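You operate a simulated robot arm through the tools that you are given. There is no shell and no other tool. Be economical: measure what you need, move in short steps, check, and stop when the job is done.

The job below is to be done with a simulated two-armed robot. You get a single attempt, and the scene is never put back.

Task
Empty the white tray carton and fold all four walls flat.
Fine: the blue pad goes on its rest.

It is judged by the outcome, as a careful person would: the job done as asked, and still so three seconds after it is handed in. It fails if anything else is knocked over, pushed out of place, dropped, spilled or broken. Flat cloth is picked up by pressing the open fingertips on it (5 to 10 N) and closing them slowly along it; thin cloth reads only 2 to 8 mm in the jaws.

Robot
Two 7-joint arms with two-finger parallel grippers on one trunk, on a base that drives. Base frame: it is fixed to the floor where the robot stands at the start and does not move with it; the origin is under the middle of the robot, x ahead of it, y to its left, z up; the surface under the hand at the start is at about z = 850. Readings come in mm, rad, newtons and seconds.
The left shoulder is at the start at [60, 189, 1203], the right one opposite. With the tool pointing down near the work surface each hand reaches from about 100 to 640 mm from the robot's upright axis, wherever it stands, measured 20 degrees to its own side. Places, roughly: back wall of the tray carton [400, -800, 900]; front wall of the tray carton [300, -800, 900]; left wall of the tray carton [300, -700, 900]; right wall of the tray carton [300, -900, 900]; top of the pad rest [500, -200, 900]. Payload 3.43 kg a hand.
The TCP of each hand is the grasp point between the finger pads, 30 mm short of the fingertips. In the tool frame z runs along the fingers and y along their closing line. The gripper opens to 94 mm. The fingers are 28 mm wide and 10 mm thick; the gripper's body (50 by 96 mm) begins 55 mm behind the TCP.
Orientation is that of the tool frame in the base frame, as a unit quaternion [x, y, z, w]. With the fingers straight down and closing along the base's y, the tool's x points along the base's -x, its y along +y and its z along -z.

Tools
- The arms move only by the tool move_arm. It takes "left_series", "right_series" or both (then of equal length, played together; a hand with none holds still); each is a list of rows, each a list of 6 numbers: the shift along the tool's x, y, z in m, then the turn, a rotation vector about the tool's x, y, z in rad. In form: [[dx, dy, dz, wx, wy, wz], ...]. A call has 1 to 20 rows; each row shifts and turns the commanded pose from where the row before left it, along the tool's axes as they then stand. "left_grip" and "right_grip" are, for a hand that has rows, the finger opening in m, from 0 to 0.094, set as the call begins (left out, the last holds). Rows are played at 5 a second. More than 50 mm and 0.15 rad between two rows, or a gripper value outside its range, and nothing of the call is played. Where a pose cannot be reached the arm comes as near as it can. A force on the tool above 40 N (or 10 N above the force at the start of the call, whichever is more), or a blocked arm, ends the call early, and 0.2 s more pass. The fingers move at their own pace (about 153 mm/s each) and stop on an object; they squeeze with about 38 N. The grip force told is the motor's: it shows also when the fingers shut on nothing. Time passes only in rows, and 0.2 s behind the last, so rows that do not move let the fingers close. It gives the time, the measured TCP pose, the force on the tool (base axes), the opening and the grip force at its end, in the units of the frame above (readings bear some noise), with the torque about the TCP (base axes, N m) and any sound that the robot's microphone picked up.
- Cameras (640 x 400 px; columns grow to the right, rows downward): "scene" is now at [-7.6, -45.6, 1742.2]; the picture's right is [-0.66, -0.75, 0.00], its down [-0.63, 0.56, -0.53] and it looks along [0.40, -0.35, -0.84] (base axes); focal length 268 px, centre (320, 200). "left" rides on the left gripper at [76, -14, -103] in its tool frame; the picture's right is [0.18, 0.98, 0.00], its down [-0.75, 0.14, -0.64] and it looks along [-0.63, 0.12, 0.77] (tool axes); focal length 243 px, centre (320, 200). "right" rides on the right gripper at [76, 14, -103] in its tool frame; the picture's right is [-0.18, 0.98, 0.00], its down [-0.75, -0.14, -0.64] and it looks along [-0.63, -0.12, 0.77] (tool axes); focal length 243 px, centre (320, 200). There is no depth. A picture from a camera that has moved, and an enlarged one, comes with that camera's place and axes in the base frame and with its lens.
- capture(camera): a new picture of that camera. It takes no simulated time.
- move_column(by): slides the trunk up (or, below 0, down) by that many mm; the arms and the scene camera ride with it, the base frame stays. It gives what a move gives, with no picture.
- roll_base(legs): drives the robot by 1 to 6 legs, each [ahead, left, turn to the left] in mm, mm and rad, along the robot's own axes; the way and the turn of a leg run together, so that a leg with both is an arc; at most 1500 mm and 3.142 rad a leg. The arms and the cameras ride along, it lands a little off, and it stops where it bumps. It gives what a move gives.
- turn_head(pan, tilt): turns the head with the scene camera to pan (to the left, within 1.501 rad either way) and tilt (down, from -0.506 to 1.204), counted from straight ahead of the robot. It gives what a move gives.
- inspect(camera, box): a new picture of the part [left, top, right, bottom] of that camera's present view, enlarged. It takes no simulated time.
- job_done(): hands the job in; it is judged then, once.

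Go step by step. Nothing tells you exact positions but the pictures and the camera data: compare them with the known pose of the tool, close in by small moves and look again before you grip or let go. The budget is 120 turns and 88 pictures, counting those below and the enlarged ones. Unless the task says otherwise, let go and move clear before handing in, and close with one line.

The tools are called after "Call:" as name(argument=value, ...) on one line, values as JSON. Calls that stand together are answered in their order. move_arm: Moves the arms, as the interface text tells. Its arguments: {"type":"object","properties":{"left_series":{"type":"array","items":{"type":"array","items":{"type":"number"}}},"left_grip":{"type":"number"},"right_series":{"type":"array","items":{"type":"array","items":{"type":"number"}}},"right_grip":{"type":"number"}},"required":[]} The other tools are called the same way: move_column (by) slides the trunk up or down; roll_base (legs) drives the base; turn_head (pan, tilt) turns the head that bears the scene camera; capture (camera) takes a picture; inspect (camera, box) takes an enlarged picture of a part of a camera's view; job_done () hands the job in.

At the start:

```text
time_s: 0.0
left_tcp_pos: [412.0, -17.6, 1059.8]
left_orientation: [0.001, 1.0, 0.0, 0.0]
left_ft_force: [0.7, 0.0, 0.4]
left_wrist_torque: [0.0, 0.0, -0.02]
left_opening: 94.0
left_gripper_force: 0.0
right_tcp_pos: [236.6, -339.1, 1081.3]
right_orientation: [-0.001, 1.0, 0.0, -0.001]
right_ft_force: [0.5, -0.4, -0.1]
right_wrist_torque: [-0.01, -0.03, -0.01]
right_opening: 93.7
right_gripper_force: 0.0
trunk travel left (down, up): [-875.0, 115.0]
robot x, y, heading: [-1.6, 3.4, 0.001]
head pan, tilt: [-0.724, 1.007]
```

scene: 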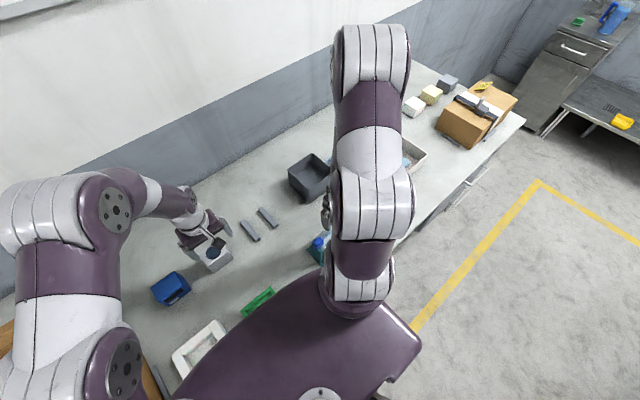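
right: 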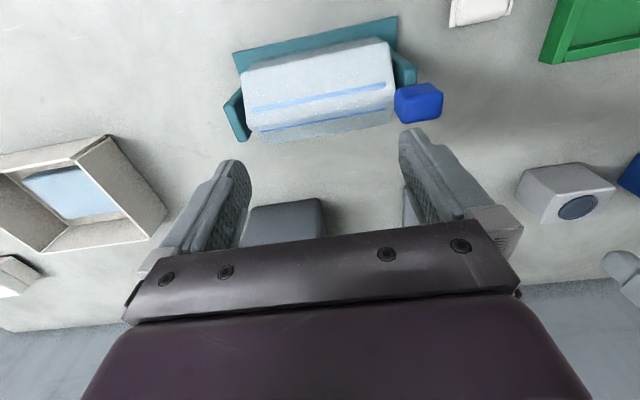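
left: 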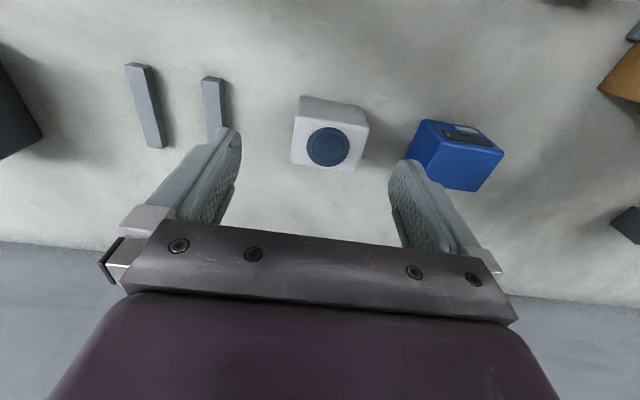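

I see the carton far to the right, with a light blue pad in it, and two grey rails that may be the pad rest. I'll look around with the head before driving.

Call:
turn_head(pan=-1.15, tilt=0.75)

Call:
capture(camera="scene")

Call:
inspect(camera="right", box=[0, 80, 240, 300])

```text
time_s: 0.9
left_tcp_pos: [411.9, -18.2, 1059.7]
left_orientation: [-0.001, 1.0, -0.001, 0.0]
left_ft_force: [-0.5, 0.4, 0.2]
left_wrist_torque: [0.0, 0.0, -0.03]
left_opening: 93.9
left_gripper_force: 0.1
right_tcp_pos: [236.4, -338.5, 1080.7]
right_orientation: [0.0, 1.0, 0.001, 0.0]
right_ft_force: [0.8, -0.3, -0.8]
right_wrist_torque: [0.01, -0.01, 0.0]
right_opening: 93.8
right_gripper_force: 0.0
trunk travel left (down, up): [-875.0, 115.0]
robot x, y, heading: [1.9, 0.1, 0.001]
head pan, tilt: [-1.15, 0.75]
```

```text
84 pictures are left
camera scene: at [-25.5, -75.2, 1761.8], right [-0.91, -0.41, 0.0], down [-0.28, 0.62, -0.73], along [0.3, -0.67, -0.68], focal length 268 px, centre (320, 200)
```

scene: 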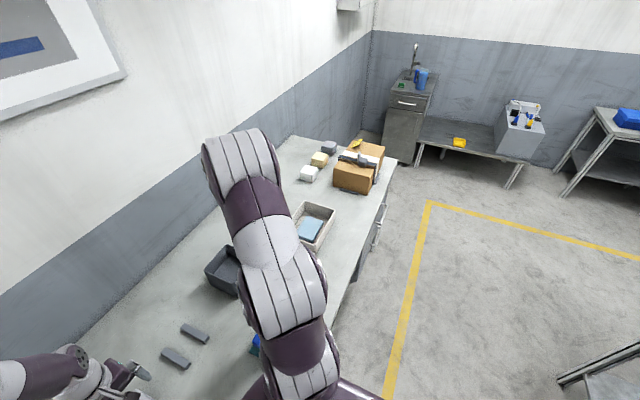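

```text
1.82 times, centred on (120, 190) of right
camera zoom: at [161.3, -323.6, 1183.8], right [0.18, 0.98, 0.0], down [0.75, -0.14, 0.64], along [0.63, -0.12, -0.77], focal length 441 px, centre (684, 218)
```

zoom: 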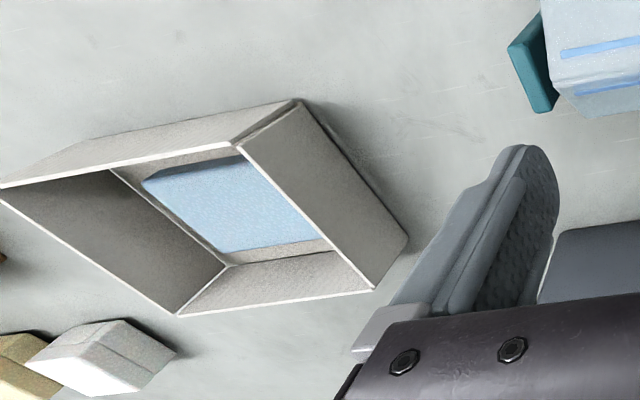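

The carton is centred near [340, -790], with the pad lying on its floor. The two grey rails near [470, -180] look like the rest. I'll drive right so the carton is in easy reach of the right hand.

Call:
roll_base(legs=[[0, -600, 0]])

Call:
turn_head(pan=-0.3, tilt=1.1)

Call:
capture(camera="right")

Call:
capture(camera="scene")

Call:
capture(camera="left")

```text
time_s: 4.3
left_tcp_pos: [410.5, -620.5, 1057.9]
left_orientation: [0.004, 1.0, 0.0, 0.0]
left_ft_force: [-0.5, -1.3, 0.0]
left_wrist_torque: [0.02, 0.01, 0.05]
left_opening: 94.1
left_gripper_force: 0.1
right_tcp_pos: [231.0, -938.3, 1080.7]
right_orientation: [0.005, 1.0, 0.001, 0.0]
right_ft_force: [0.2, -0.2, 0.0]
right_wrist_torque: [-0.02, 0.01, -0.02]
right_opening: 93.9
right_gripper_force: 0.0
trunk travel left (down, up): [-875.0, 115.0]
robot x, y, heading: [0.4, -597.7, -0.012]
head pan, tilt: [-1.15, 0.75]
```

```text
time_s: 5.4
left_tcp_pos: [409.3, -620.0, 1059.4]
left_orientation: [0.004, 1.0, 0.0, 0.001]
left_ft_force: [0.0, -0.4, -0.2]
left_wrist_torque: [-0.03, 0.01, 0.0]
left_opening: 94.0
left_gripper_force: 0.0
right_tcp_pos: [228.7, -939.8, 1080.8]
right_orientation: [0.004, 1.0, -0.001, 0.0]
right_ft_force: [0.1, -0.1, 0.4]
right_wrist_torque: [0.01, -0.02, 0.02]
right_opening: 94.3
right_gripper_force: 0.1
trunk travel left (down, up): [-875.0, 115.0]
robot x, y, heading: [-1.0, -596.8, -0.006]
head pan, tilt: [-0.3, 1.1]
```

```text
82 pictures are left
camera right: at [155.9, -923.0, 1183.8], right [0.19, 0.98, 0.0], down [0.75, -0.15, 0.64], along [0.63, -0.12, -0.77], focal length 243 px, centre (320, 200)
```

right: 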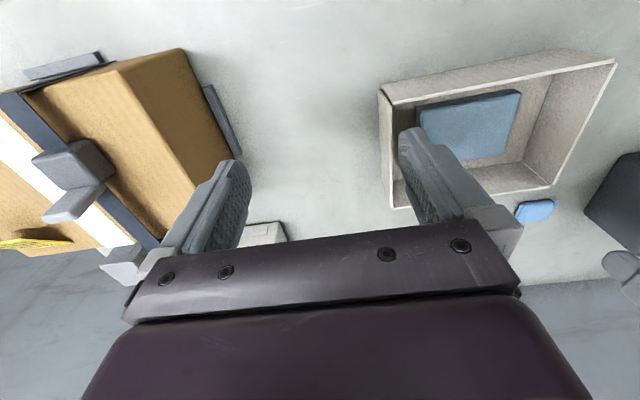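

```text
81 pictures are left
camera scene: at [-1.9, -616.4, 1736.1], right [-0.3, -0.95, 0.0], down [-0.85, 0.27, -0.45], along [0.43, -0.14, -0.89], focal length 268 px, centre (320, 200)
```

scene: 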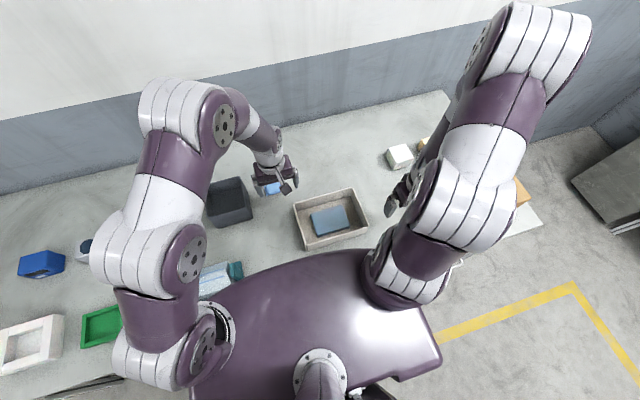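

```text
80 pictures are left
camera left: at [333.2, -634.1, 1161.3], right [-0.18, 0.98, 0.0], down [0.76, 0.13, 0.64], along [0.63, 0.11, -0.77], focal length 243 px, centre (320, 200)
```

left: 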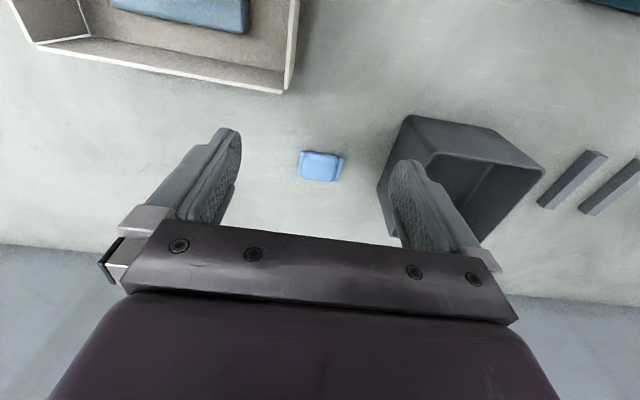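

The carton is clear, with space around it. I'll enlarge it to measure it.

Call:
inspect(camera="scene", box=[270, 170, 390, 260])

Call:
inspect(camera="right", box=[370, 30, 630, 230])

```text
4.44 times, centred on (330, 215) of scene
camera zoom: at [-1.9, -616.4, 1736.1], right [-0.3, -0.95, 0.0], down [-0.85, 0.27, -0.45], along [0.43, -0.14, -0.89], focal length 1192 px, centre (276, 133)
```

zoom: 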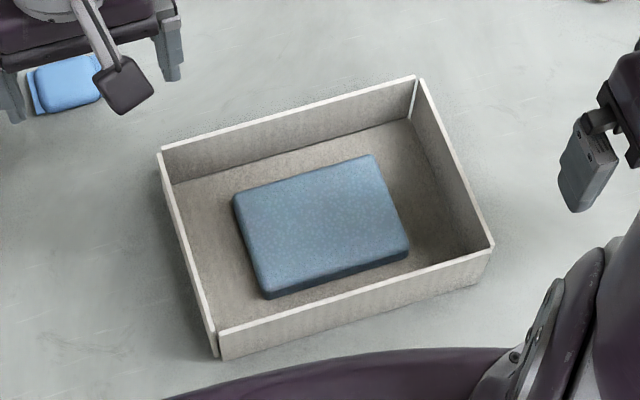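

```text
2.00 times, centred on (500, 130) of right
camera zoom: at [155.9, -923.0, 1183.8], right [0.19, 0.98, 0.0], down [0.75, -0.15, 0.64], along [0.63, -0.12, -0.77], focal length 485 px, centre (-40, 340)
```

zoom: 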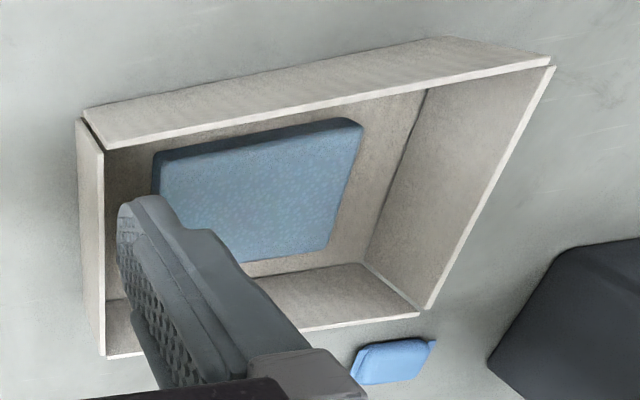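

The rim spans about x 255–405 and y −866 to −656, with its top near 920. The pad measures about 80 × 119 mm, centred near [329, −762]. I'll move the left hand aside and bring the right hand over the pad, turned to close along x.

Call:
move_arm(left_series=[[0, 0.04, -0.01, 0, 0, 0], [0, 0.04, -0.01, 0, 0, 0], [0, 0.04, -0.01, 0, 0, 0], [0, 0.04, -0.01, 0, 0, 0], [0, 0.03, 0, 0, 0, 0], [0, 0, 0, 0, 0, 0], [0, 0, 0, 0, 0, 0], [0, 0, 0, 0, 0, 0], [0, 0, 0, 0, 0, 0], [0, 0, 0, 0, 0, 0], [0, 0, 0, 0, 0, 0], [0, 0, 0, 0, 0, 0], [0, 0, 0, 0, 0, 0], [0, 0, 0, 0, 0, 0], [0, 0, 0, 0, 0, 0], [0, 0, 0, 0, 0, 0]], right_series=[[-0.02, 0.0356, 0, 0, 0, 0], [-0.02, 0.0356, 0, 0, 0, 0], [-0.02, 0.0356, 0, 0, 0, 0], [-0.02, 0.0356, 0, 0, 0, 0], [-0.02, 0.0356, 0, 0, 0, 0], [0, 0, 0, 0, 0, -0.1428], [0, 0, 0, 0, 0, -0.1428], [0, 0, 0, 0, 0, -0.1428], [0, 0, 0, 0, 0, -0.1428], [0, 0, 0, 0, 0, -0.1428], [0, 0, 0, 0, 0, -0.1428], [0, 0, 0, 0, 0, -0.1428], [0, 0, 0, 0, 0, -0.1428], [0, 0, 0, 0, 0, -0.1428], [0, 0, 0, 0, 0, -0.1428], [0, 0, 0, 0, 0, -0.1428]], right_grip=0.094)

Call:
capture(camera="right")

```text
time_s: 8.8
left_tcp_pos: [412.3, -428.5, 1100.0]
left_orientation: [0.005, 1.0, -0.001, 0.0]
left_ft_force: [0.0, -0.7, -0.7]
left_wrist_torque: [0.02, -0.01, 0.02]
left_opening: 94.1
left_gripper_force: 0.0
right_tcp_pos: [332.7, -761.1, 1080.6]
right_orientation: [-0.705, 0.71, 0.001, 0.0]
right_ft_force: [0.0, 0.2, -0.4]
right_wrist_torque: [0.02, -0.05, -0.01]
right_opening: 94.2
right_gripper_force: 0.1
trunk travel left (down, up): [-875.0, 115.0]
robot x, y, heading: [-2.0, -599.8, -0.014]
head pan, tilt: [-0.3, 1.1]
```

```text
77 pictures are left
camera right: at [318.5, -836.6, 1184.1], right [-0.98, 0.19, 0.0], down [0.15, 0.75, 0.64], along [0.12, 0.63, -0.77], focal length 243 px, centre (320, 200)
```

right: 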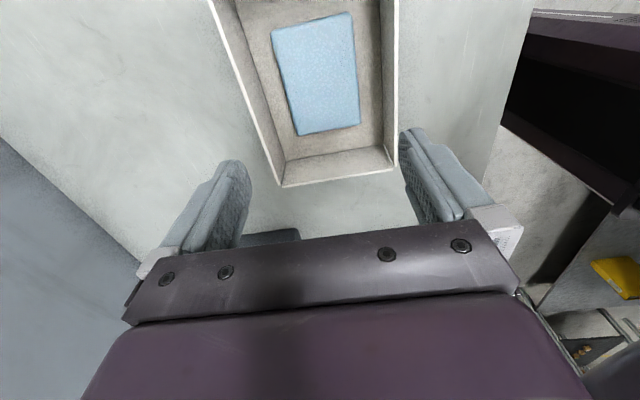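

The hand is centred over the pad. I'll come down to just above it and check.

Call:
move_arm(right_series=[[0, 0.0015, 0.04, 0, 0, 0], [0, 0, 0.04, 0, 0, 0], [0, 0, 0.04, 0, 0, 0], [0, 0, 0.035, 0, 0, 0], [0, 0, 0, 0, 0, 0]])

Call:
capture(camera="right")

Call:
inspect(camera="scene", box=[270, 140, 430, 260])

```text
time_s: 10.0
left_tcp_pos: [412.7, -428.4, 1100.0]
left_orientation: [0.004, 1.0, 0.001, 0.001]
left_ft_force: [0.4, 0.1, 0.4]
left_wrist_torque: [0.0, -0.04, 0.03]
left_opening: 94.0
left_gripper_force: 0.0
right_tcp_pos: [332.2, -761.9, 927.5]
right_orientation: [-0.703, 0.711, 0.0, -0.001]
right_ft_force: [-0.6, 0.3, -0.7]
right_wrist_torque: [-0.01, -0.04, -0.05]
right_opening: 94.0
right_gripper_force: 0.1
trunk travel left (down, up): [-875.0, 115.0]
robot x, y, heading: [-2.9, -596.9, -0.006]
head pan, tilt: [-0.3, 1.1]
```

```text
76 pictures are left
camera right: at [317.8, -837.7, 1029.6], right [-0.98, 0.19, 0.0], down [0.15, 0.75, 0.64], along [0.12, 0.63, -0.77], focal length 243 px, centre (320, 200)
```

right: 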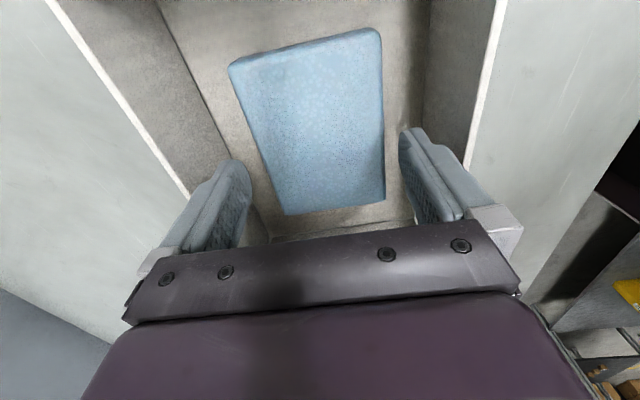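

```text
3.33 times, centred on (350, 200) of scene
camera zoom: at [-2.0, -616.0, 1736.1], right [-0.3, -0.95, 0.0], down [-0.85, 0.27, -0.45], along [0.43, -0.14, -0.89], focal length 894 px, centre (220, 200)
```

zoom: 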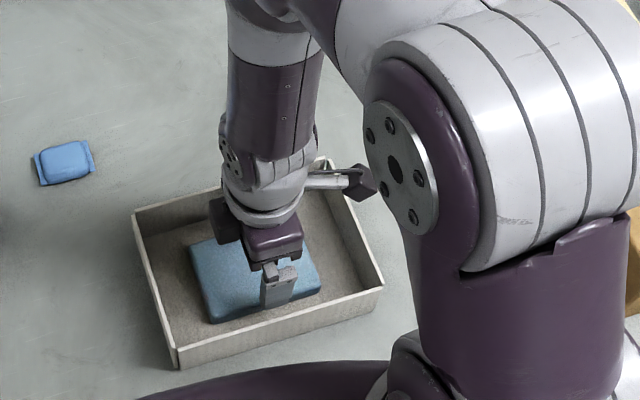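

Centring is good, with about 4 mm to spare on each side. I'll lower the fingers around the pad slowly.

Call:
move_arm(right_series=[[0, 0, 0.015, 0, 0, 0], [0, 0, 0.01, 0, 0, 0], [0, 0, 0.008, 0, 0, 0], [0, 0, 0.007, 0, 0, 0], [0, 0, 0, 0, 0, 0]])

Call:
capture(camera="right")

```text
time_s: 11.2
left_tcp_pos: [412.3, -429.0, 1099.7]
left_orientation: [0.004, 1.0, 0.0, 0.0]
left_ft_force: [0.1, 0.3, 0.3]
left_wrist_torque: [-0.02, 0.01, -0.01]
left_opening: 94.0
left_gripper_force: 0.0
right_tcp_pos: [329.4, -761.2, 887.1]
right_orientation: [-0.704, 0.71, 0.0, 0.0]
right_ft_force: [0.5, -0.6, -0.3]
right_wrist_torque: [-0.02, -0.02, 0.0]
right_opening: 93.9
right_gripper_force: 0.0
trunk travel left (down, up): [-875.0, 115.0]
robot x, y, heading: [-0.7, -596.9, -0.009]
head pan, tilt: [-0.3, 1.1]
```

```text
74 pictures are left
camera right: at [317.1, -836.6, 988.9], right [-0.98, 0.19, 0.0], down [0.15, 0.75, 0.64], along [0.12, 0.63, -0.77], focal length 243 px, centre (320, 200)
```

right: 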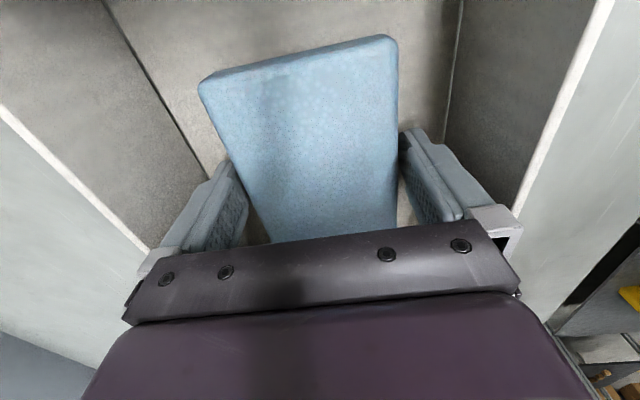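

The fingers are beside the pad with no contact yet. I'll close, then lift a little.

Call:
move_arm(right_series=[[0, 0, 0, 0, 0, 0], [0, 0, 0, 0, 0, 0], [0, 0, 0, 0, 0, 0]], right_grip=0.06)

Call:
move_arm(right_series=[[0, 0, -0.01, 0, 0, 0], [0, 0, -0.02, 0, 0, 0], [0, 0, -0.03, 0, 0, 0], [0, 0, -0.04, 0, 0, 0], [0, 0, -0.04, 0, 0, 0], [0, 0, 0, 0, 0, 0]])

Call:
capture(camera="right")

Call:
inspect(camera="scene", box=[270, 140, 430, 260])

```text
time_s: 12.0
left_tcp_pos: [412.2, -429.5, 1098.4]
left_orientation: [0.004, 1.0, 0.0, 0.0]
left_ft_force: [-1.0, -0.2, 0.1]
left_wrist_torque: [0.02, 0.01, 0.01]
left_opening: 94.2
left_gripper_force: 0.1
right_tcp_pos: [330.7, -761.0, 885.5]
right_orientation: [-0.704, 0.711, 0.0, 0.0]
right_ft_force: [-0.8, 0.7, -0.1]
right_wrist_torque: [-0.01, 0.0, 0.0]
right_opening: 86.5
right_gripper_force: 37.8
trunk travel left (down, up): [-875.0, 115.0]
robot x, y, heading: [-1.9, -598.3, -0.012]
head pan, tilt: [-0.3, 1.1]
```

```text
time_s: 13.4
left_tcp_pos: [411.9, -428.6, 1098.1]
left_orientation: [0.004, 1.0, 0.0, 0.0]
left_ft_force: [0.2, -0.4, -0.2]
left_wrist_torque: [-0.02, 0.0, 0.03]
left_opening: 93.9
left_gripper_force: 0.1
right_tcp_pos: [329.2, -762.5, 1025.2]
right_orientation: [-0.705, 0.709, -0.001, 0.0]
right_ft_force: [-0.9, 0.2, 0.3]
right_wrist_torque: [0.04, -0.01, 0.0]
right_opening: 60.1
right_gripper_force: 0.1
trunk travel left (down, up): [-875.0, 115.0]
robot x, y, heading: [-5.4, -594.3, -0.01]
head pan, tilt: [-0.3, 1.1]
```

```text
73 pictures are left
camera right: at [316.6, -837.4, 1129.0], right [-0.98, 0.19, 0.0], down [0.15, 0.75, 0.64], along [0.12, 0.63, -0.77], focal length 243 px, centre (320, 200)
```

right: 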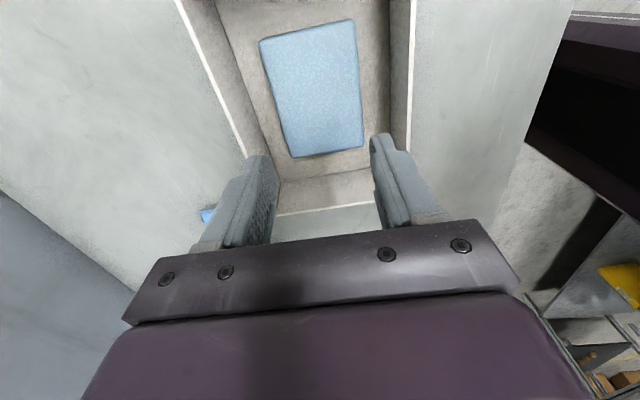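

```text
3.33 times, centred on (350, 200) of scene
camera zoom: at [-1.7, -616.4, 1736.1], right [-0.3, -0.95, 0.0], down [-0.85, 0.27, -0.45], along [0.43, -0.14, -0.89], focal length 894 px, centre (220, 200)
```

zoom: 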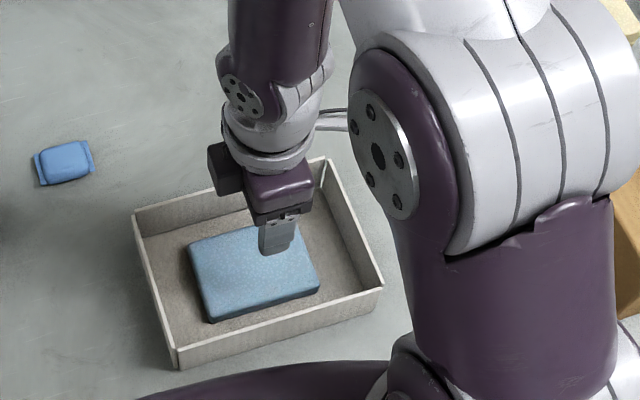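

The pad slipped out, so the tips held it too shallowly. I'll open, go back down until the tips nearly touch the floor, and grip again.

Call:
move_arm(right_series=[[0, 0, 0, 0, 0, 0], [0, -0.001, 0.04, 0, 0, 0], [0, 0, 0.04, 0, 0, 0], [0, 0, 0.03, 0, 0, 0], [0, 0, 0.015, 0, 0, 0], [0, 0, 0.01, 0, 0, 0], [0, 0, 0.006, 0, 0, 0], [0, 0, 0.003, 0, 0, 0], [0, 0, 0, 0, 0, 0]], right_grip=0.094)

Call:
capture(camera="right")

```text
time_s: 15.5
left_tcp_pos: [411.1, -428.0, 1101.1]
left_orientation: [0.004, 1.0, 0.0, 0.001]
left_ft_force: [0.4, -0.3, 0.3]
left_wrist_torque: [-0.01, 0.02, 0.02]
left_opening: 94.0
left_gripper_force: 0.0
right_tcp_pos: [331.4, -762.3, 884.9]
right_orientation: [-0.704, 0.711, -0.002, 0.0]
right_ft_force: [-3.9, -3.4, 34.8]
right_wrist_torque: [-0.02, 1.85, 0.1]
right_opening: 94.2
right_gripper_force: 0.1
trunk travel left (down, up): [-875.0, 115.0]
robot x, y, heading: [-4.5, -597.1, -0.011]
head pan, tilt: [-0.3, 1.1]
stopped in row 9 (right hand): the force on the tool passed its limit at 42 N (the readings are from after the stop); the commanded pose is now the measured one
```

```text
71 pictures are left
camera right: at [317.6, -836.8, 988.0], right [-0.98, 0.19, 0.0], down [0.15, 0.75, 0.64], along [0.13, 0.63, -0.77], focal length 243 px, centre (320, 200)
```

right: 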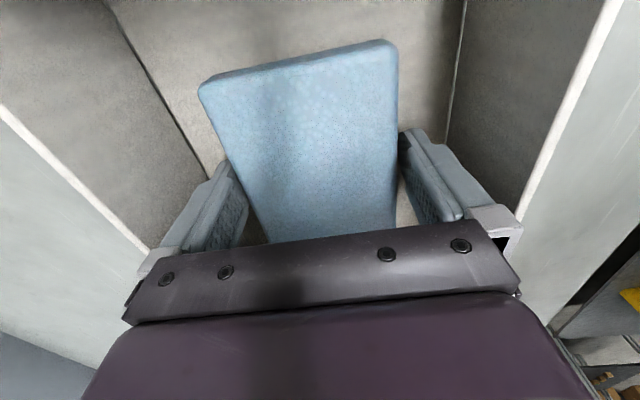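

One finger is resting on the carton floor, so this is as low as it goes. I'll ease up slightly, squeeze with a full close command, and lift only a few millimetres to check.

Call:
move_arm(right_series=[[0, 0, -0.001, 0, 0, 0], [0, 0, 0, 0, 0, 0]])

Call:
move_arm(right_series=[[0, 0, 0, 0, 0, 0], [0, 0, 0, 0, 0, 0], [0, 0, 0, 0, 0, 0], [0, 0, 0, 0, 0, 0]], right_grip=0.0)

Call:
move_arm(right_series=[[0, 0, -0.002, 0, 0, 0], [0, 0, -0.002, 0, 0, 0], [0, 0, -0.002, 0, 0, 0], [0, 0, 0, 0, 0, 0]])

Call:
capture(camera="right")

```text
time_s: 16.1
left_tcp_pos: [409.5, -428.0, 1100.7]
left_orientation: [0.005, 1.0, 0.0, 0.001]
left_ft_force: [0.1, 0.0, 0.4]
left_wrist_torque: [0.0, 0.0, 0.0]
left_opening: 94.0
left_gripper_force: 0.0
right_tcp_pos: [329.9, -762.3, 886.0]
right_orientation: [-0.704, 0.71, -0.002, 0.0]
right_ft_force: [-3.0, -3.1, 25.9]
right_wrist_torque: [-0.01, 1.43, 0.12]
right_opening: 94.0
right_gripper_force: 0.0
trunk travel left (down, up): [-875.0, 115.0]
robot x, y, heading: [-3.1, -598.1, -0.012]
head pan, tilt: [-0.3, 1.1]
```

```text
time_s: 17.1
left_tcp_pos: [410.1, -427.6, 1098.5]
left_orientation: [0.005, 1.0, 0.0, 0.001]
left_ft_force: [0.2, -0.7, -0.5]
left_wrist_torque: [0.01, -0.02, -0.02]
left_opening: 93.9
left_gripper_force: 0.1
right_tcp_pos: [330.1, -761.3, 884.7]
right_orientation: [-0.705, 0.71, -0.003, 0.0]
right_ft_force: [-9.0, 0.8, 21.4]
right_wrist_torque: [0.01, 1.34, 0.0]
right_opening: 86.8
right_gripper_force: 38.2
trunk travel left (down, up): [-875.0, 115.0]
robot x, y, heading: [-6.7, -597.4, -0.008]
head pan, tilt: [-0.3, 1.1]
```

```text
time_s: 18.1
left_tcp_pos: [411.9, -428.8, 1099.8]
left_orientation: [0.004, 1.0, 0.0, 0.001]
left_ft_force: [-0.5, 0.2, -0.1]
left_wrist_torque: [0.01, -0.02, 0.0]
left_opening: 93.9
left_gripper_force: 0.1
right_tcp_pos: [333.2, -762.3, 890.3]
right_orientation: [-0.704, 0.71, -0.001, 0.0]
right_ft_force: [-0.4, 0.0, -1.0]
right_wrist_torque: [0.07, -0.03, 0.0]
right_opening: 86.5
right_gripper_force: 38.1
trunk travel left (down, up): [-875.0, 115.0]
robot x, y, heading: [-2.1, -598.7, -0.005]
head pan, tilt: [-0.3, 1.1]
```

```text
70 pictures are left
camera right: at [319.8, -837.4, 993.2], right [-0.98, 0.19, 0.0], down [0.15, 0.75, 0.64], along [0.12, 0.63, -0.77], focal length 243 px, centre (320, 200)
```

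right: 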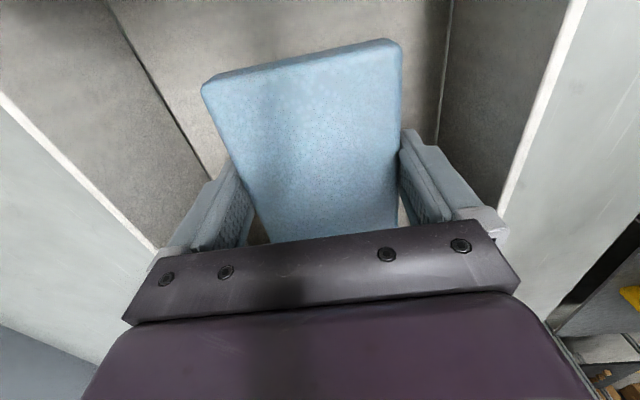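

The pad keeps the same size in the view, so it looks lifted this time. I'll go up gently in small steps.

Call:
move_arm(right_series=[[0, 0, -0.003, 0, 0, 0], [0, 0, -0.004, 0, 0, 0], [0, 0, -0.005, 0, 0, 0], [0, 0, -0.005, 0, 0, 0], [0, 0, -0.005, 0, 0, 0], [0, 0, 0, 0, 0, 0]])

Call:
capture(camera="right")

Call:
inspect(camera="scene", box=[290, 160, 390, 240])

```text
time_s: 19.5
left_tcp_pos: [412.5, -429.7, 1098.2]
left_orientation: [0.005, 1.0, 0.0, 0.0]
left_ft_force: [0.0, -0.7, -0.1]
left_wrist_torque: [0.02, 0.0, 0.01]
left_opening: 93.9
left_gripper_force: 0.0
right_tcp_pos: [333.4, -761.8, 912.3]
right_orientation: [-0.704, 0.711, -0.001, 0.0]
right_ft_force: [-1.1, -0.1, -1.2]
right_wrist_torque: [-0.03, 0.01, 0.0]
right_opening: 86.6
right_gripper_force: 37.5
trunk travel left (down, up): [-875.0, 115.0]
robot x, y, heading: [-6.0, -595.8, -0.009]
head pan, tilt: [-0.3, 1.1]
```

```text
69 pictures are left
camera right: at [319.7, -837.3, 1015.1], right [-0.98, 0.19, 0.0], down [0.15, 0.75, 0.64], along [0.13, 0.63, -0.77], focal length 243 px, centre (320, 200)
```

right: 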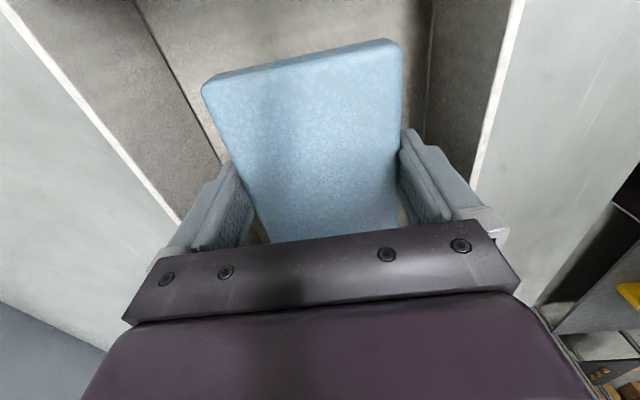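

```text
5.00 times, centred on (340, 200) of scene
camera zoom: at [-1.9, -616.3, 1736.1], right [-0.3, -0.95, 0.0], down [-0.85, 0.27, -0.45], along [0.43, -0.14, -0.89], focal length 1340 px, centre (220, 200)
```

zoom: 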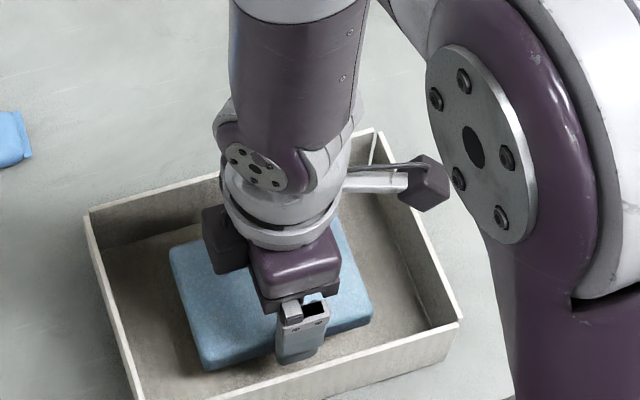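

The pad is held. I'll raise it slowly to carrying height.

Call:
move_arm(right_series=[[0, 0, -0.006, 0, 0, 0], [0, 0, -0.01, 0, 0, 0], [0, 0, -0.01, 0, 0, 0], [0, 0, -0.012, 0, 0, 0], [0, 0, -0.012, 0, 0, 0], [0, 0, -0.012, 0, 0, 0], [0, 0, -0.012, 0, 0, 0], [0, 0, -0.012, 0, 0, 0], [0, 0, -0.012, 0, 0, 0], [0, 0, -0.01, 0, 0, 0], [0, 0, -0.006, 0, 0, 0], [0, 0, 0, 0, 0, 0]])

Call:
roll_base(legs=[[0, 150, 0]])

Call:
capture(camera="right")

```text
time_s: 22.1
left_tcp_pos: [412.7, -428.6, 1099.1]
left_orientation: [0.004, 1.0, 0.0, 0.0]
left_ft_force: [0.5, -0.1, -0.2]
left_wrist_torque: [-0.02, 0.02, 0.04]
left_opening: 94.0
left_gripper_force: 0.0
right_tcp_pos: [332.0, -763.2, 1025.9]
right_orientation: [-0.704, 0.71, 0.0, 0.001]
right_ft_force: [1.1, 0.5, 0.1]
right_wrist_torque: [-0.02, 0.03, 0.0]
right_opening: 86.5
right_gripper_force: 37.6
trunk travel left (down, up): [-875.0, 115.0]
robot x, y, heading: [-2.4, -597.7, -0.007]
head pan, tilt: [-0.3, 1.1]
```

```text
time_s: 23.4
left_tcp_pos: [414.6, -280.7, 1098.7]
left_orientation: [0.005, 1.0, 0.001, 0.0]
left_ft_force: [0.4, -0.4, 1.0]
left_wrist_torque: [-0.01, 0.01, -0.02]
left_opening: 94.1
left_gripper_force: 0.1
right_tcp_pos: [333.5, -614.0, 1025.4]
right_orientation: [-0.703, 0.711, 0.0, 0.001]
right_ft_force: [-0.6, -0.2, -0.3]
right_wrist_torque: [-0.02, -0.04, 0.02]
right_opening: 86.8
right_gripper_force: 37.9
trunk travel left (down, up): [-875.0, 115.0]
robot x, y, heading: [-4.8, -447.5, -0.016]
head pan, tilt: [-0.3, 1.1]
```

```text
67 pictures are left
camera right: at [320.1, -689.7, 1128.3], right [-0.98, 0.19, 0.0], down [0.15, 0.75, 0.64], along [0.13, 0.63, -0.77], focal length 243 px, centre (320, 200)
```

right: 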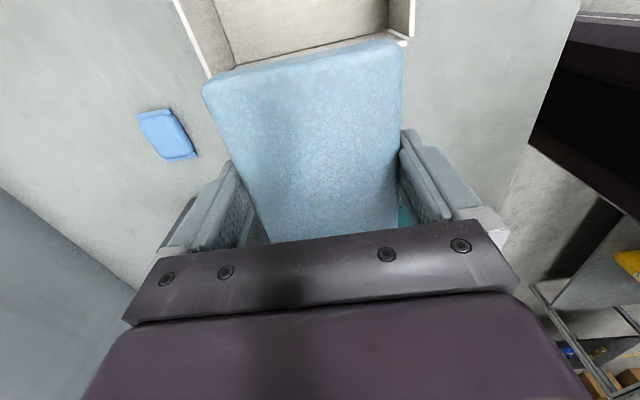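

The pad rides securely. I'll drive on to the rest and look at the rails.

Call:
roll_base(legs=[[0, 150, 0], [0, 150, 0], [0, 150, 0.01]])

Call:
move_arm(left_series=[[0, 0.04, -0.01, 0, 0, 0], [0, 0.04, -0.01, 0, 0, 0], [0, 0.04, -0.01, 0, 0, 0], [0, 0.04, -0.01, 0, 0, 0], [0, 0, 0, 0, 0, 0]])

Call:
turn_head(pan=-0.3, tilt=0.95)

Call:
capture(camera="scene")

Call:
capture(camera="right")

Call:
capture(camera="left")

```text
time_s: 26.8
left_tcp_pos: [415.7, 173.3, 1099.2]
left_orientation: [0.002, 1.0, 0.001, 0.0]
left_ft_force: [0.1, -0.7, 0.2]
left_wrist_torque: [-0.02, 0.0, -0.01]
left_opening: 94.0
left_gripper_force: 0.1
right_tcp_pos: [338.7, -159.2, 1025.2]
right_orientation: [-0.706, 0.709, 0.0, 0.0]
right_ft_force: [-1.2, -0.4, -0.2]
right_wrist_torque: [-0.02, -0.01, -0.03]
right_opening: 86.4
right_gripper_force: 38.0
trunk travel left (down, up): [-875.0, 115.0]
robot x, y, heading: [6.1, 6.7, 0.0]
head pan, tilt: [-0.3, 1.1]
```

```text
time_s: 27.7
left_tcp_pos: [422.4, 308.8, 1140.8]
left_orientation: [0.003, 1.0, 0.004, 0.008]
left_ft_force: [7.7, -17.6, 19.1]
left_wrist_torque: [0.51, 0.04, -0.16]
left_opening: 84.1
left_gripper_force: 0.1
right_tcp_pos: [338.6, -163.5, 1024.8]
right_orientation: [-0.706, 0.709, 0.001, 0.002]
right_ft_force: [0.7, -0.6, -0.3]
right_wrist_torque: [0.02, 0.01, -0.02]
right_opening: 86.6
right_gripper_force: 37.9
trunk travel left (down, up): [-875.0, 115.0]
robot x, y, heading: [4.1, 3.6, -0.001]
head pan, tilt: [-0.3, 1.1]
stopped in row 4 (left hand): the force on the tool passed its limit at 50 N (the readings are from after the stop); the commanded pose is now the measured one
```

```text
time_s: 28.4
left_tcp_pos: [421.1, 308.5, 1139.4]
left_orientation: [0.003, 1.0, 0.003, 0.007]
left_ft_force: [9.3, -21.5, 22.2]
left_wrist_torque: [0.53, 0.01, -0.18]
left_opening: 81.7
left_gripper_force: 0.0
right_tcp_pos: [337.8, -164.1, 1025.6]
right_orientation: [-0.706, 0.709, 0.001, 0.002]
right_ft_force: [-0.3, 0.1, -0.9]
right_wrist_torque: [0.01, -0.02, 0.01]
right_opening: 86.5
right_gripper_force: 37.7
trunk travel left (down, up): [-875.0, 115.0]
robot x, y, heading: [4.2, 4.8, -0.003]
head pan, tilt: [-0.3, 0.949]
```

```text
66 pictures are left
camera scene: at [12.5, -25.1, 1746.2], right [-0.3, -0.95, 0.0], down [-0.78, 0.25, -0.58], along [0.55, -0.17, -0.81], focal length 268 px, centre (320, 200)
```

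scene: 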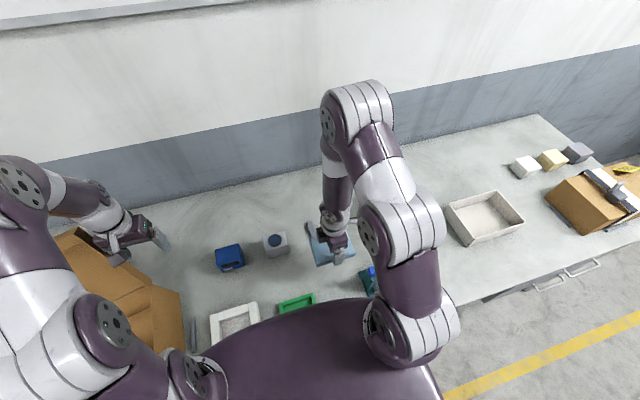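

```text
65 pictures are left
camera right: at [325.2, -239.2, 1127.6], right [-0.98, 0.19, 0.0], down [0.14, 0.75, 0.65], along [0.12, 0.63, -0.76], focal length 243 px, centre (320, 200)
```

right: 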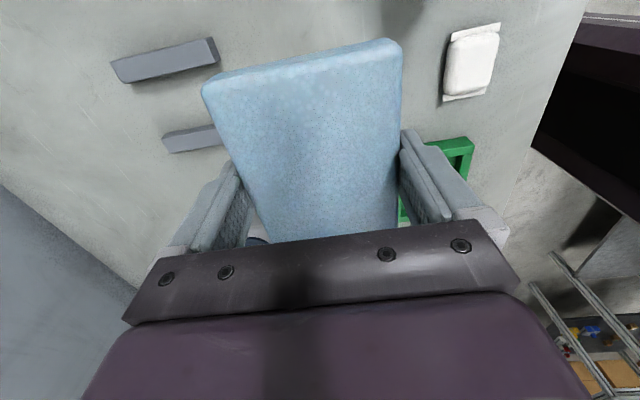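

```text
64 pictures are left
camera left: at [342.8, 293.2, 1240.4], right [-0.18, 0.98, 0.0], down [0.75, 0.13, 0.65], along [0.64, 0.12, -0.76], focal length 243 px, centre (320, 200)
```

left: 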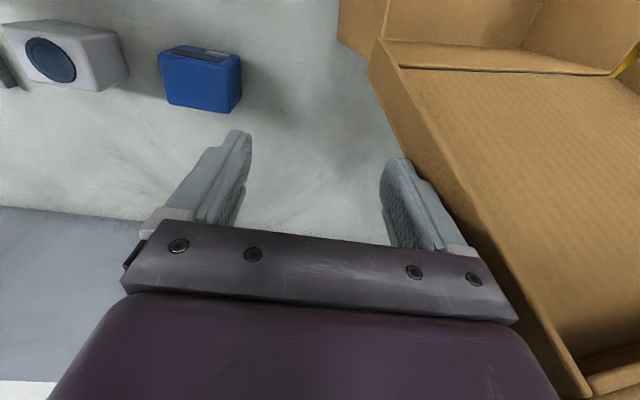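

The left hand bumped a tall brown box. I'll back it straight off the way it came before doing anything else.

Call:
move_arm(left_series=[[0, -0.02, 0, 0, 0, 0], [0, -0.03, 0, 0, 0, 0], [0, -0.04, 0, 0, 0, 0], [0, -0.04, 0, 0, 0, 0], [0, 0, 0, 0, 0, 0]])

Call:
capture(camera="left")

Call:
inspect(camera="scene", box=[0, 180, 260, 360])

```text
time_s: 29.6
left_tcp_pos: [417.4, 185.1, 1136.1]
left_orientation: [0.003, 1.0, 0.001, 0.006]
left_ft_force: [-0.6, 0.1, 0.6]
left_wrist_torque: [-0.03, -0.01, 0.02]
left_opening: 93.9
left_gripper_force: 0.0
right_tcp_pos: [338.0, -158.0, 1025.1]
right_orientation: [-0.705, 0.709, -0.001, 0.0]
right_ft_force: [-0.7, -0.3, 0.8]
right_wrist_torque: [-0.04, 0.02, 0.02]
right_opening: 86.7
right_gripper_force: 38.8
trunk travel left (down, up): [-875.0, 115.0]
robot x, y, heading: [3.1, 3.4, -0.002]
head pan, tilt: [-0.3, 0.949]
```

```text
63 pictures are left
camera left: at [340.0, 169.9, 1237.5], right [-0.18, 0.98, 0.0], down [0.75, 0.14, 0.65], along [0.64, 0.12, -0.76], focal length 243 px, centre (320, 200)
```

left: 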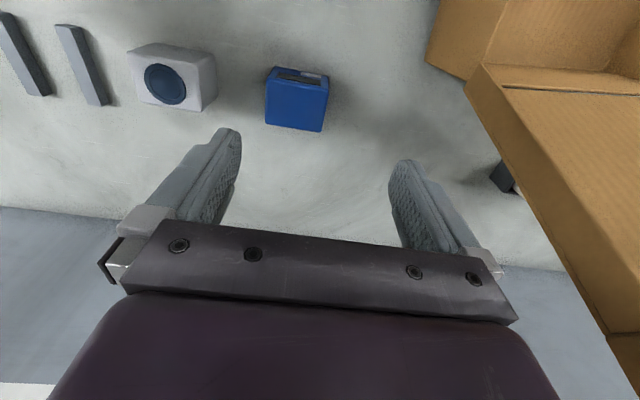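

```text
2.22 times, centred on (130, 270) of scene
camera zoom: at [12.6, -16.4, 1746.3], right [-0.3, -0.95, 0.0], down [-0.78, 0.24, -0.58], along [0.56, -0.17, -0.81], focal length 596 px, centre (742, 44)
```

zoom: 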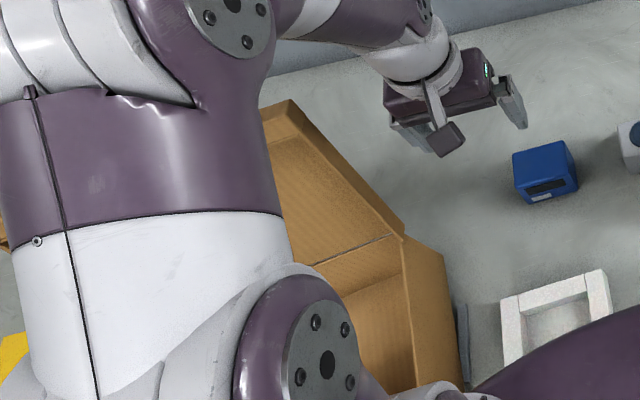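

The brown box is still standing and the hand is clear of it. The rails run along x from about 425 to 520, with tops near z 875, centred near [473, −172]. The pad is already oriented to span them, so I'll move over.

Call:
move_arm(right_series=[[0.002, -0.015, 0, 0, 0, 0], [0.002, -0.02, 0, 0, 0, 0], [0.003, -0.025, 0, 0, 0, 0], [0.003, -0.025, 0, 0, 0, 0], [0.002, -0.025, 0, 0, 0, 0], [0.002, -0.015, 0, 0, 0, 0], [0, -0.01, 0, 0, 0, 0], [0, 0, 0, 0, 0, 0]])

Call:
capture(camera="right")

Call:
inspect(camera="scene", box=[250, 180, 390, 290])

Call:
inspect(camera="left", box=[0, 0, 240, 160])

```text
time_s: 31.4
left_tcp_pos: [416.9, 185.9, 1137.0]
left_orientation: [0.003, 1.0, 0.0, 0.006]
left_ft_force: [-0.2, 0.0, -0.8]
left_wrist_torque: [-0.01, -0.03, 0.02]
left_opening: 94.0
left_gripper_force: 0.1
right_tcp_pos: [473.4, -172.5, 1025.4]
right_orientation: [-0.706, 0.708, 0.0, 0.002]
right_ft_force: [0.3, -0.4, 0.3]
right_wrist_torque: [0.04, -0.01, 0.0]
right_opening: 86.8
right_gripper_force: 38.0
trunk travel left (down, up): [-875.0, 115.0]
robot x, y, heading: [-0.6, 3.0, -0.004]
head pan, tilt: [-0.3, 0.949]
```

```text
61 pictures are left
camera right: at [460.0, -247.6, 1127.8], right [-0.98, 0.19, 0.0], down [0.14, 0.75, 0.64], along [0.12, 0.63, -0.77], focal length 243 px, centre (320, 200)
```

right: 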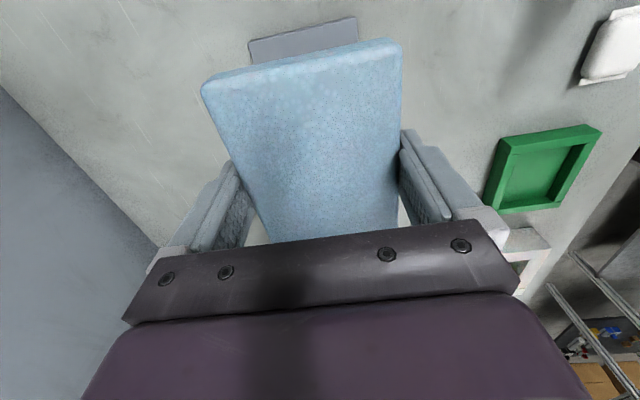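

```text
3.64 times, centred on (320, 235) of scene
camera zoom: at [12.5, -16.6, 1746.3], right [-0.3, -0.95, 0.0], down [-0.78, 0.24, -0.58], along [0.56, -0.17, -0.81], focal length 975 px, centre (320, 73)
```

zoom: 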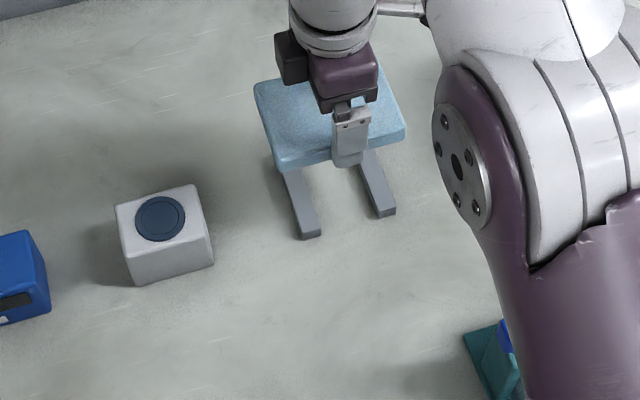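

```text
2.50 times, centred on (120, 80) of left
camera zoom: at [340.0, 170.0, 1237.6], right [-0.18, 0.98, 0.0], down [0.75, 0.14, 0.65], along [0.64, 0.12, -0.76], focal length 606 px, centre (820, 500)
```

zoom: 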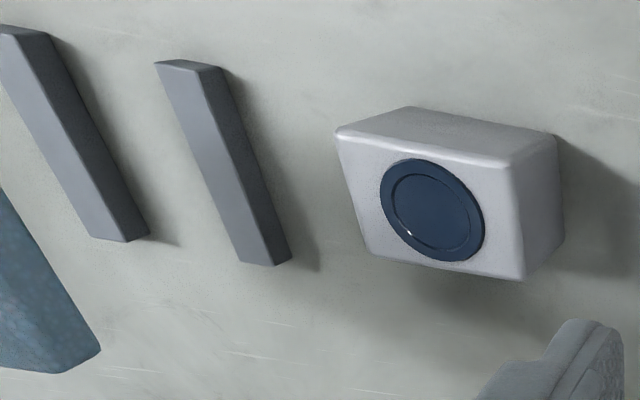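

The pad is right over the rails. I'll lower it to just above them.

Call:
move_arm(right_series=[[0, -0.002, 0.012, 0, 0, 0], [0, 0, 0.015, 0, 0, 0], [0, 0, 0.02, 0, 0, 0], [0, 0, 0.02, 0, 0, 0], [0, 0, 0.015, 0, 0, 0], [0, 0, 0.012, 0, 0, 0], [0, 0, 0.008, 0, 0, 0], [0, 0, 0, 0, 0, 0]])

Call:
inspect(camera="scene", box=[270, 180, 390, 270])

Call:
inspect(camera="left", box=[0, 0, 240, 160])

```text
time_s: 33.2
left_tcp_pos: [417.4, 184.6, 1136.1]
left_orientation: [0.003, 1.0, 0.001, 0.006]
left_ft_force: [-0.5, -0.1, 0.1]
left_wrist_torque: [-0.02, -0.01, 0.02]
left_opening: 94.0
left_gripper_force: 0.0
right_tcp_pos: [476.4, -173.9, 923.0]
right_orientation: [-0.706, 0.708, 0.0, 0.001]
right_ft_force: [-0.6, 0.5, -0.4]
right_wrist_torque: [0.03, -0.02, 0.05]
right_opening: 86.5
right_gripper_force: 38.5
trunk travel left (down, up): [-875.0, 115.0]
robot x, y, heading: [3.4, 4.1, -0.011]
head pan, tilt: [-0.3, 0.949]
```

```text
4.44 times, centred on (330, 225) of scene
camera zoom: at [12.5, -16.6, 1746.3], right [-0.3, -0.95, 0.0], down [-0.78, 0.24, -0.58], along [0.56, -0.17, -0.81], focal length 1192 px, centre (276, 89)
```

zoom: 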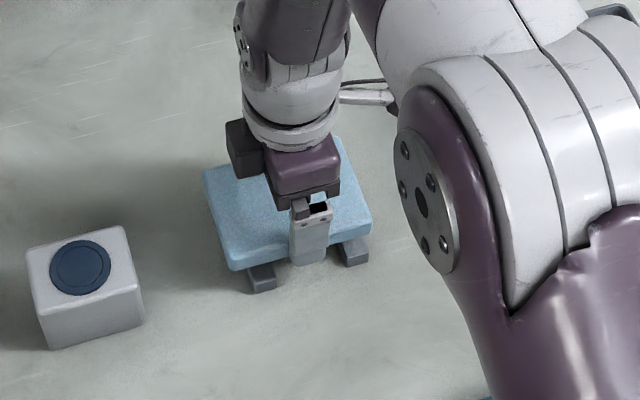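

```text
2.50 times, centred on (120, 80) of left
camera zoom: at [340.0, 170.0, 1237.6], right [-0.18, 0.98, 0.0], down [0.75, 0.14, 0.65], along [0.64, 0.12, -0.76], focal length 606 px, centre (820, 500)
```

zoom: 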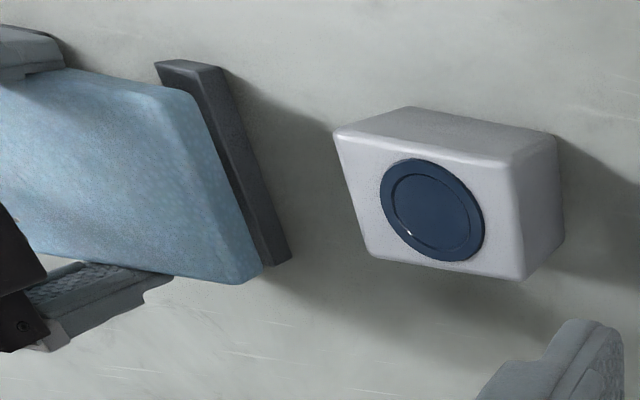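

The pad sits slightly left of the rail pair. I'll shift it 7 mm right, then lower until it rests.

Call:
move_arm(right_series=[[0.007, 0, 0, 0, 0, 0], [0, 0, 0.004, 0, 0, 0], [0, 0, 0.004, 0, 0, 0], [0, 0, 0.003, 0, 0, 0], [0, 0, 0, 0, 0, 0]])

Call:
inspect(camera="scene", box=[270, 180, 390, 270])

Call:
inspect(camera="left", box=[0, 0, 160, 120])

```text
time_s: 34.4
left_tcp_pos: [418.0, 185.2, 1137.7]
left_orientation: [0.003, 1.0, 0.002, 0.006]
left_ft_force: [-1.2, -0.1, -0.3]
left_wrist_torque: [0.0, 0.0, 0.03]
left_opening: 94.1
left_gripper_force: 0.1
right_tcp_pos: [476.4, -180.1, 911.3]
right_orientation: [-0.705, 0.709, -0.001, 0.0]
right_ft_force: [-0.4, 0.7, -0.1]
right_wrist_torque: [0.05, -0.02, -0.02]
right_opening: 86.6
right_gripper_force: 37.6
trunk travel left (down, up): [-875.0, 115.0]
robot x, y, heading: [4.2, 3.8, -0.001]
head pan, tilt: [-0.3, 0.949]
```

```text
4.44 times, centred on (330, 225) of scene
camera zoom: at [12.6, -16.4, 1746.3], right [-0.3, -0.95, 0.0], down [-0.78, 0.24, -0.58], along [0.56, -0.17, -0.81], focal length 1192 px, centre (276, 89)
```

zoom: 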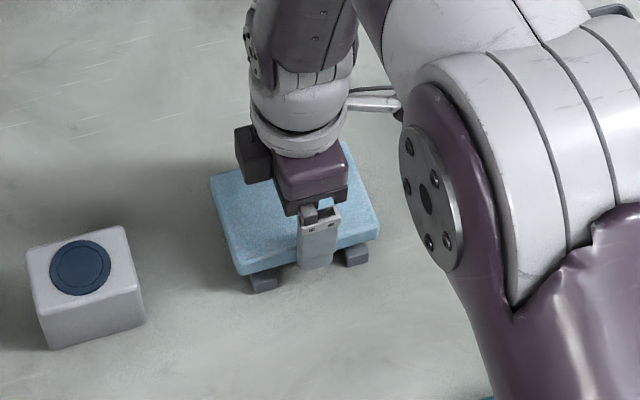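

```text
3.33 times, centred on (80, 60) of left
camera zoom: at [340.1, 170.1, 1237.6], right [-0.18, 0.98, 0.0], down [0.75, 0.14, 0.65], along [0.64, 0.12, -0.76], focal length 809 px, centre (1120, 667)
```

zoom: 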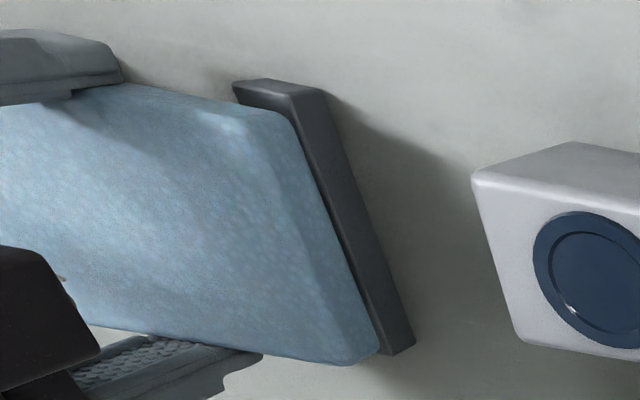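

It now overhangs evenly on both sides. I'll lower in small steps until I feel contact.

Call:
move_arm(right_series=[[0, 0, 0.002, 0, 0, 0], [0, 0, 0.002, 0, 0, 0], [0, 0, 0.001, 0, 0, 0], [0, 0, 0, 0, 0, 0]])

Call:
inspect(camera="scene", box=[300, 210, 360, 255])

```text
time_s: 35.4
left_tcp_pos: [417.4, 184.7, 1134.7]
left_orientation: [0.003, 1.0, 0.001, 0.006]
left_ft_force: [-0.2, 0.0, -0.6]
left_wrist_torque: [-0.04, -0.02, -0.03]
left_opening: 93.7
left_gripper_force: 0.0
right_tcp_pos: [474.6, -181.5, 908.4]
right_orientation: [-0.706, 0.708, 0.0, 0.001]
right_ft_force: [-0.8, 0.8, 0.0]
right_wrist_torque: [0.01, -0.01, -0.03]
right_opening: 86.5
right_gripper_force: 37.8
trunk travel left (down, up): [-875.0, 115.0]
robot x, y, heading: [1.2, 2.4, -0.004]
head pan, tilt: [-0.3, 0.949]
```

```text
8.89 times, centred on (330, 232) of scene
camera zoom: at [12.7, -16.6, 1746.3], right [-0.3, -0.95, 0.0], down [-0.78, 0.24, -0.58], along [0.56, -0.17, -0.81], focal length 2383 px, centre (231, -89)
```

zoom: 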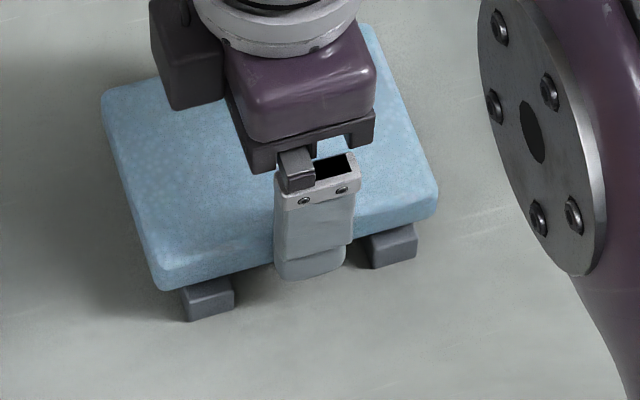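

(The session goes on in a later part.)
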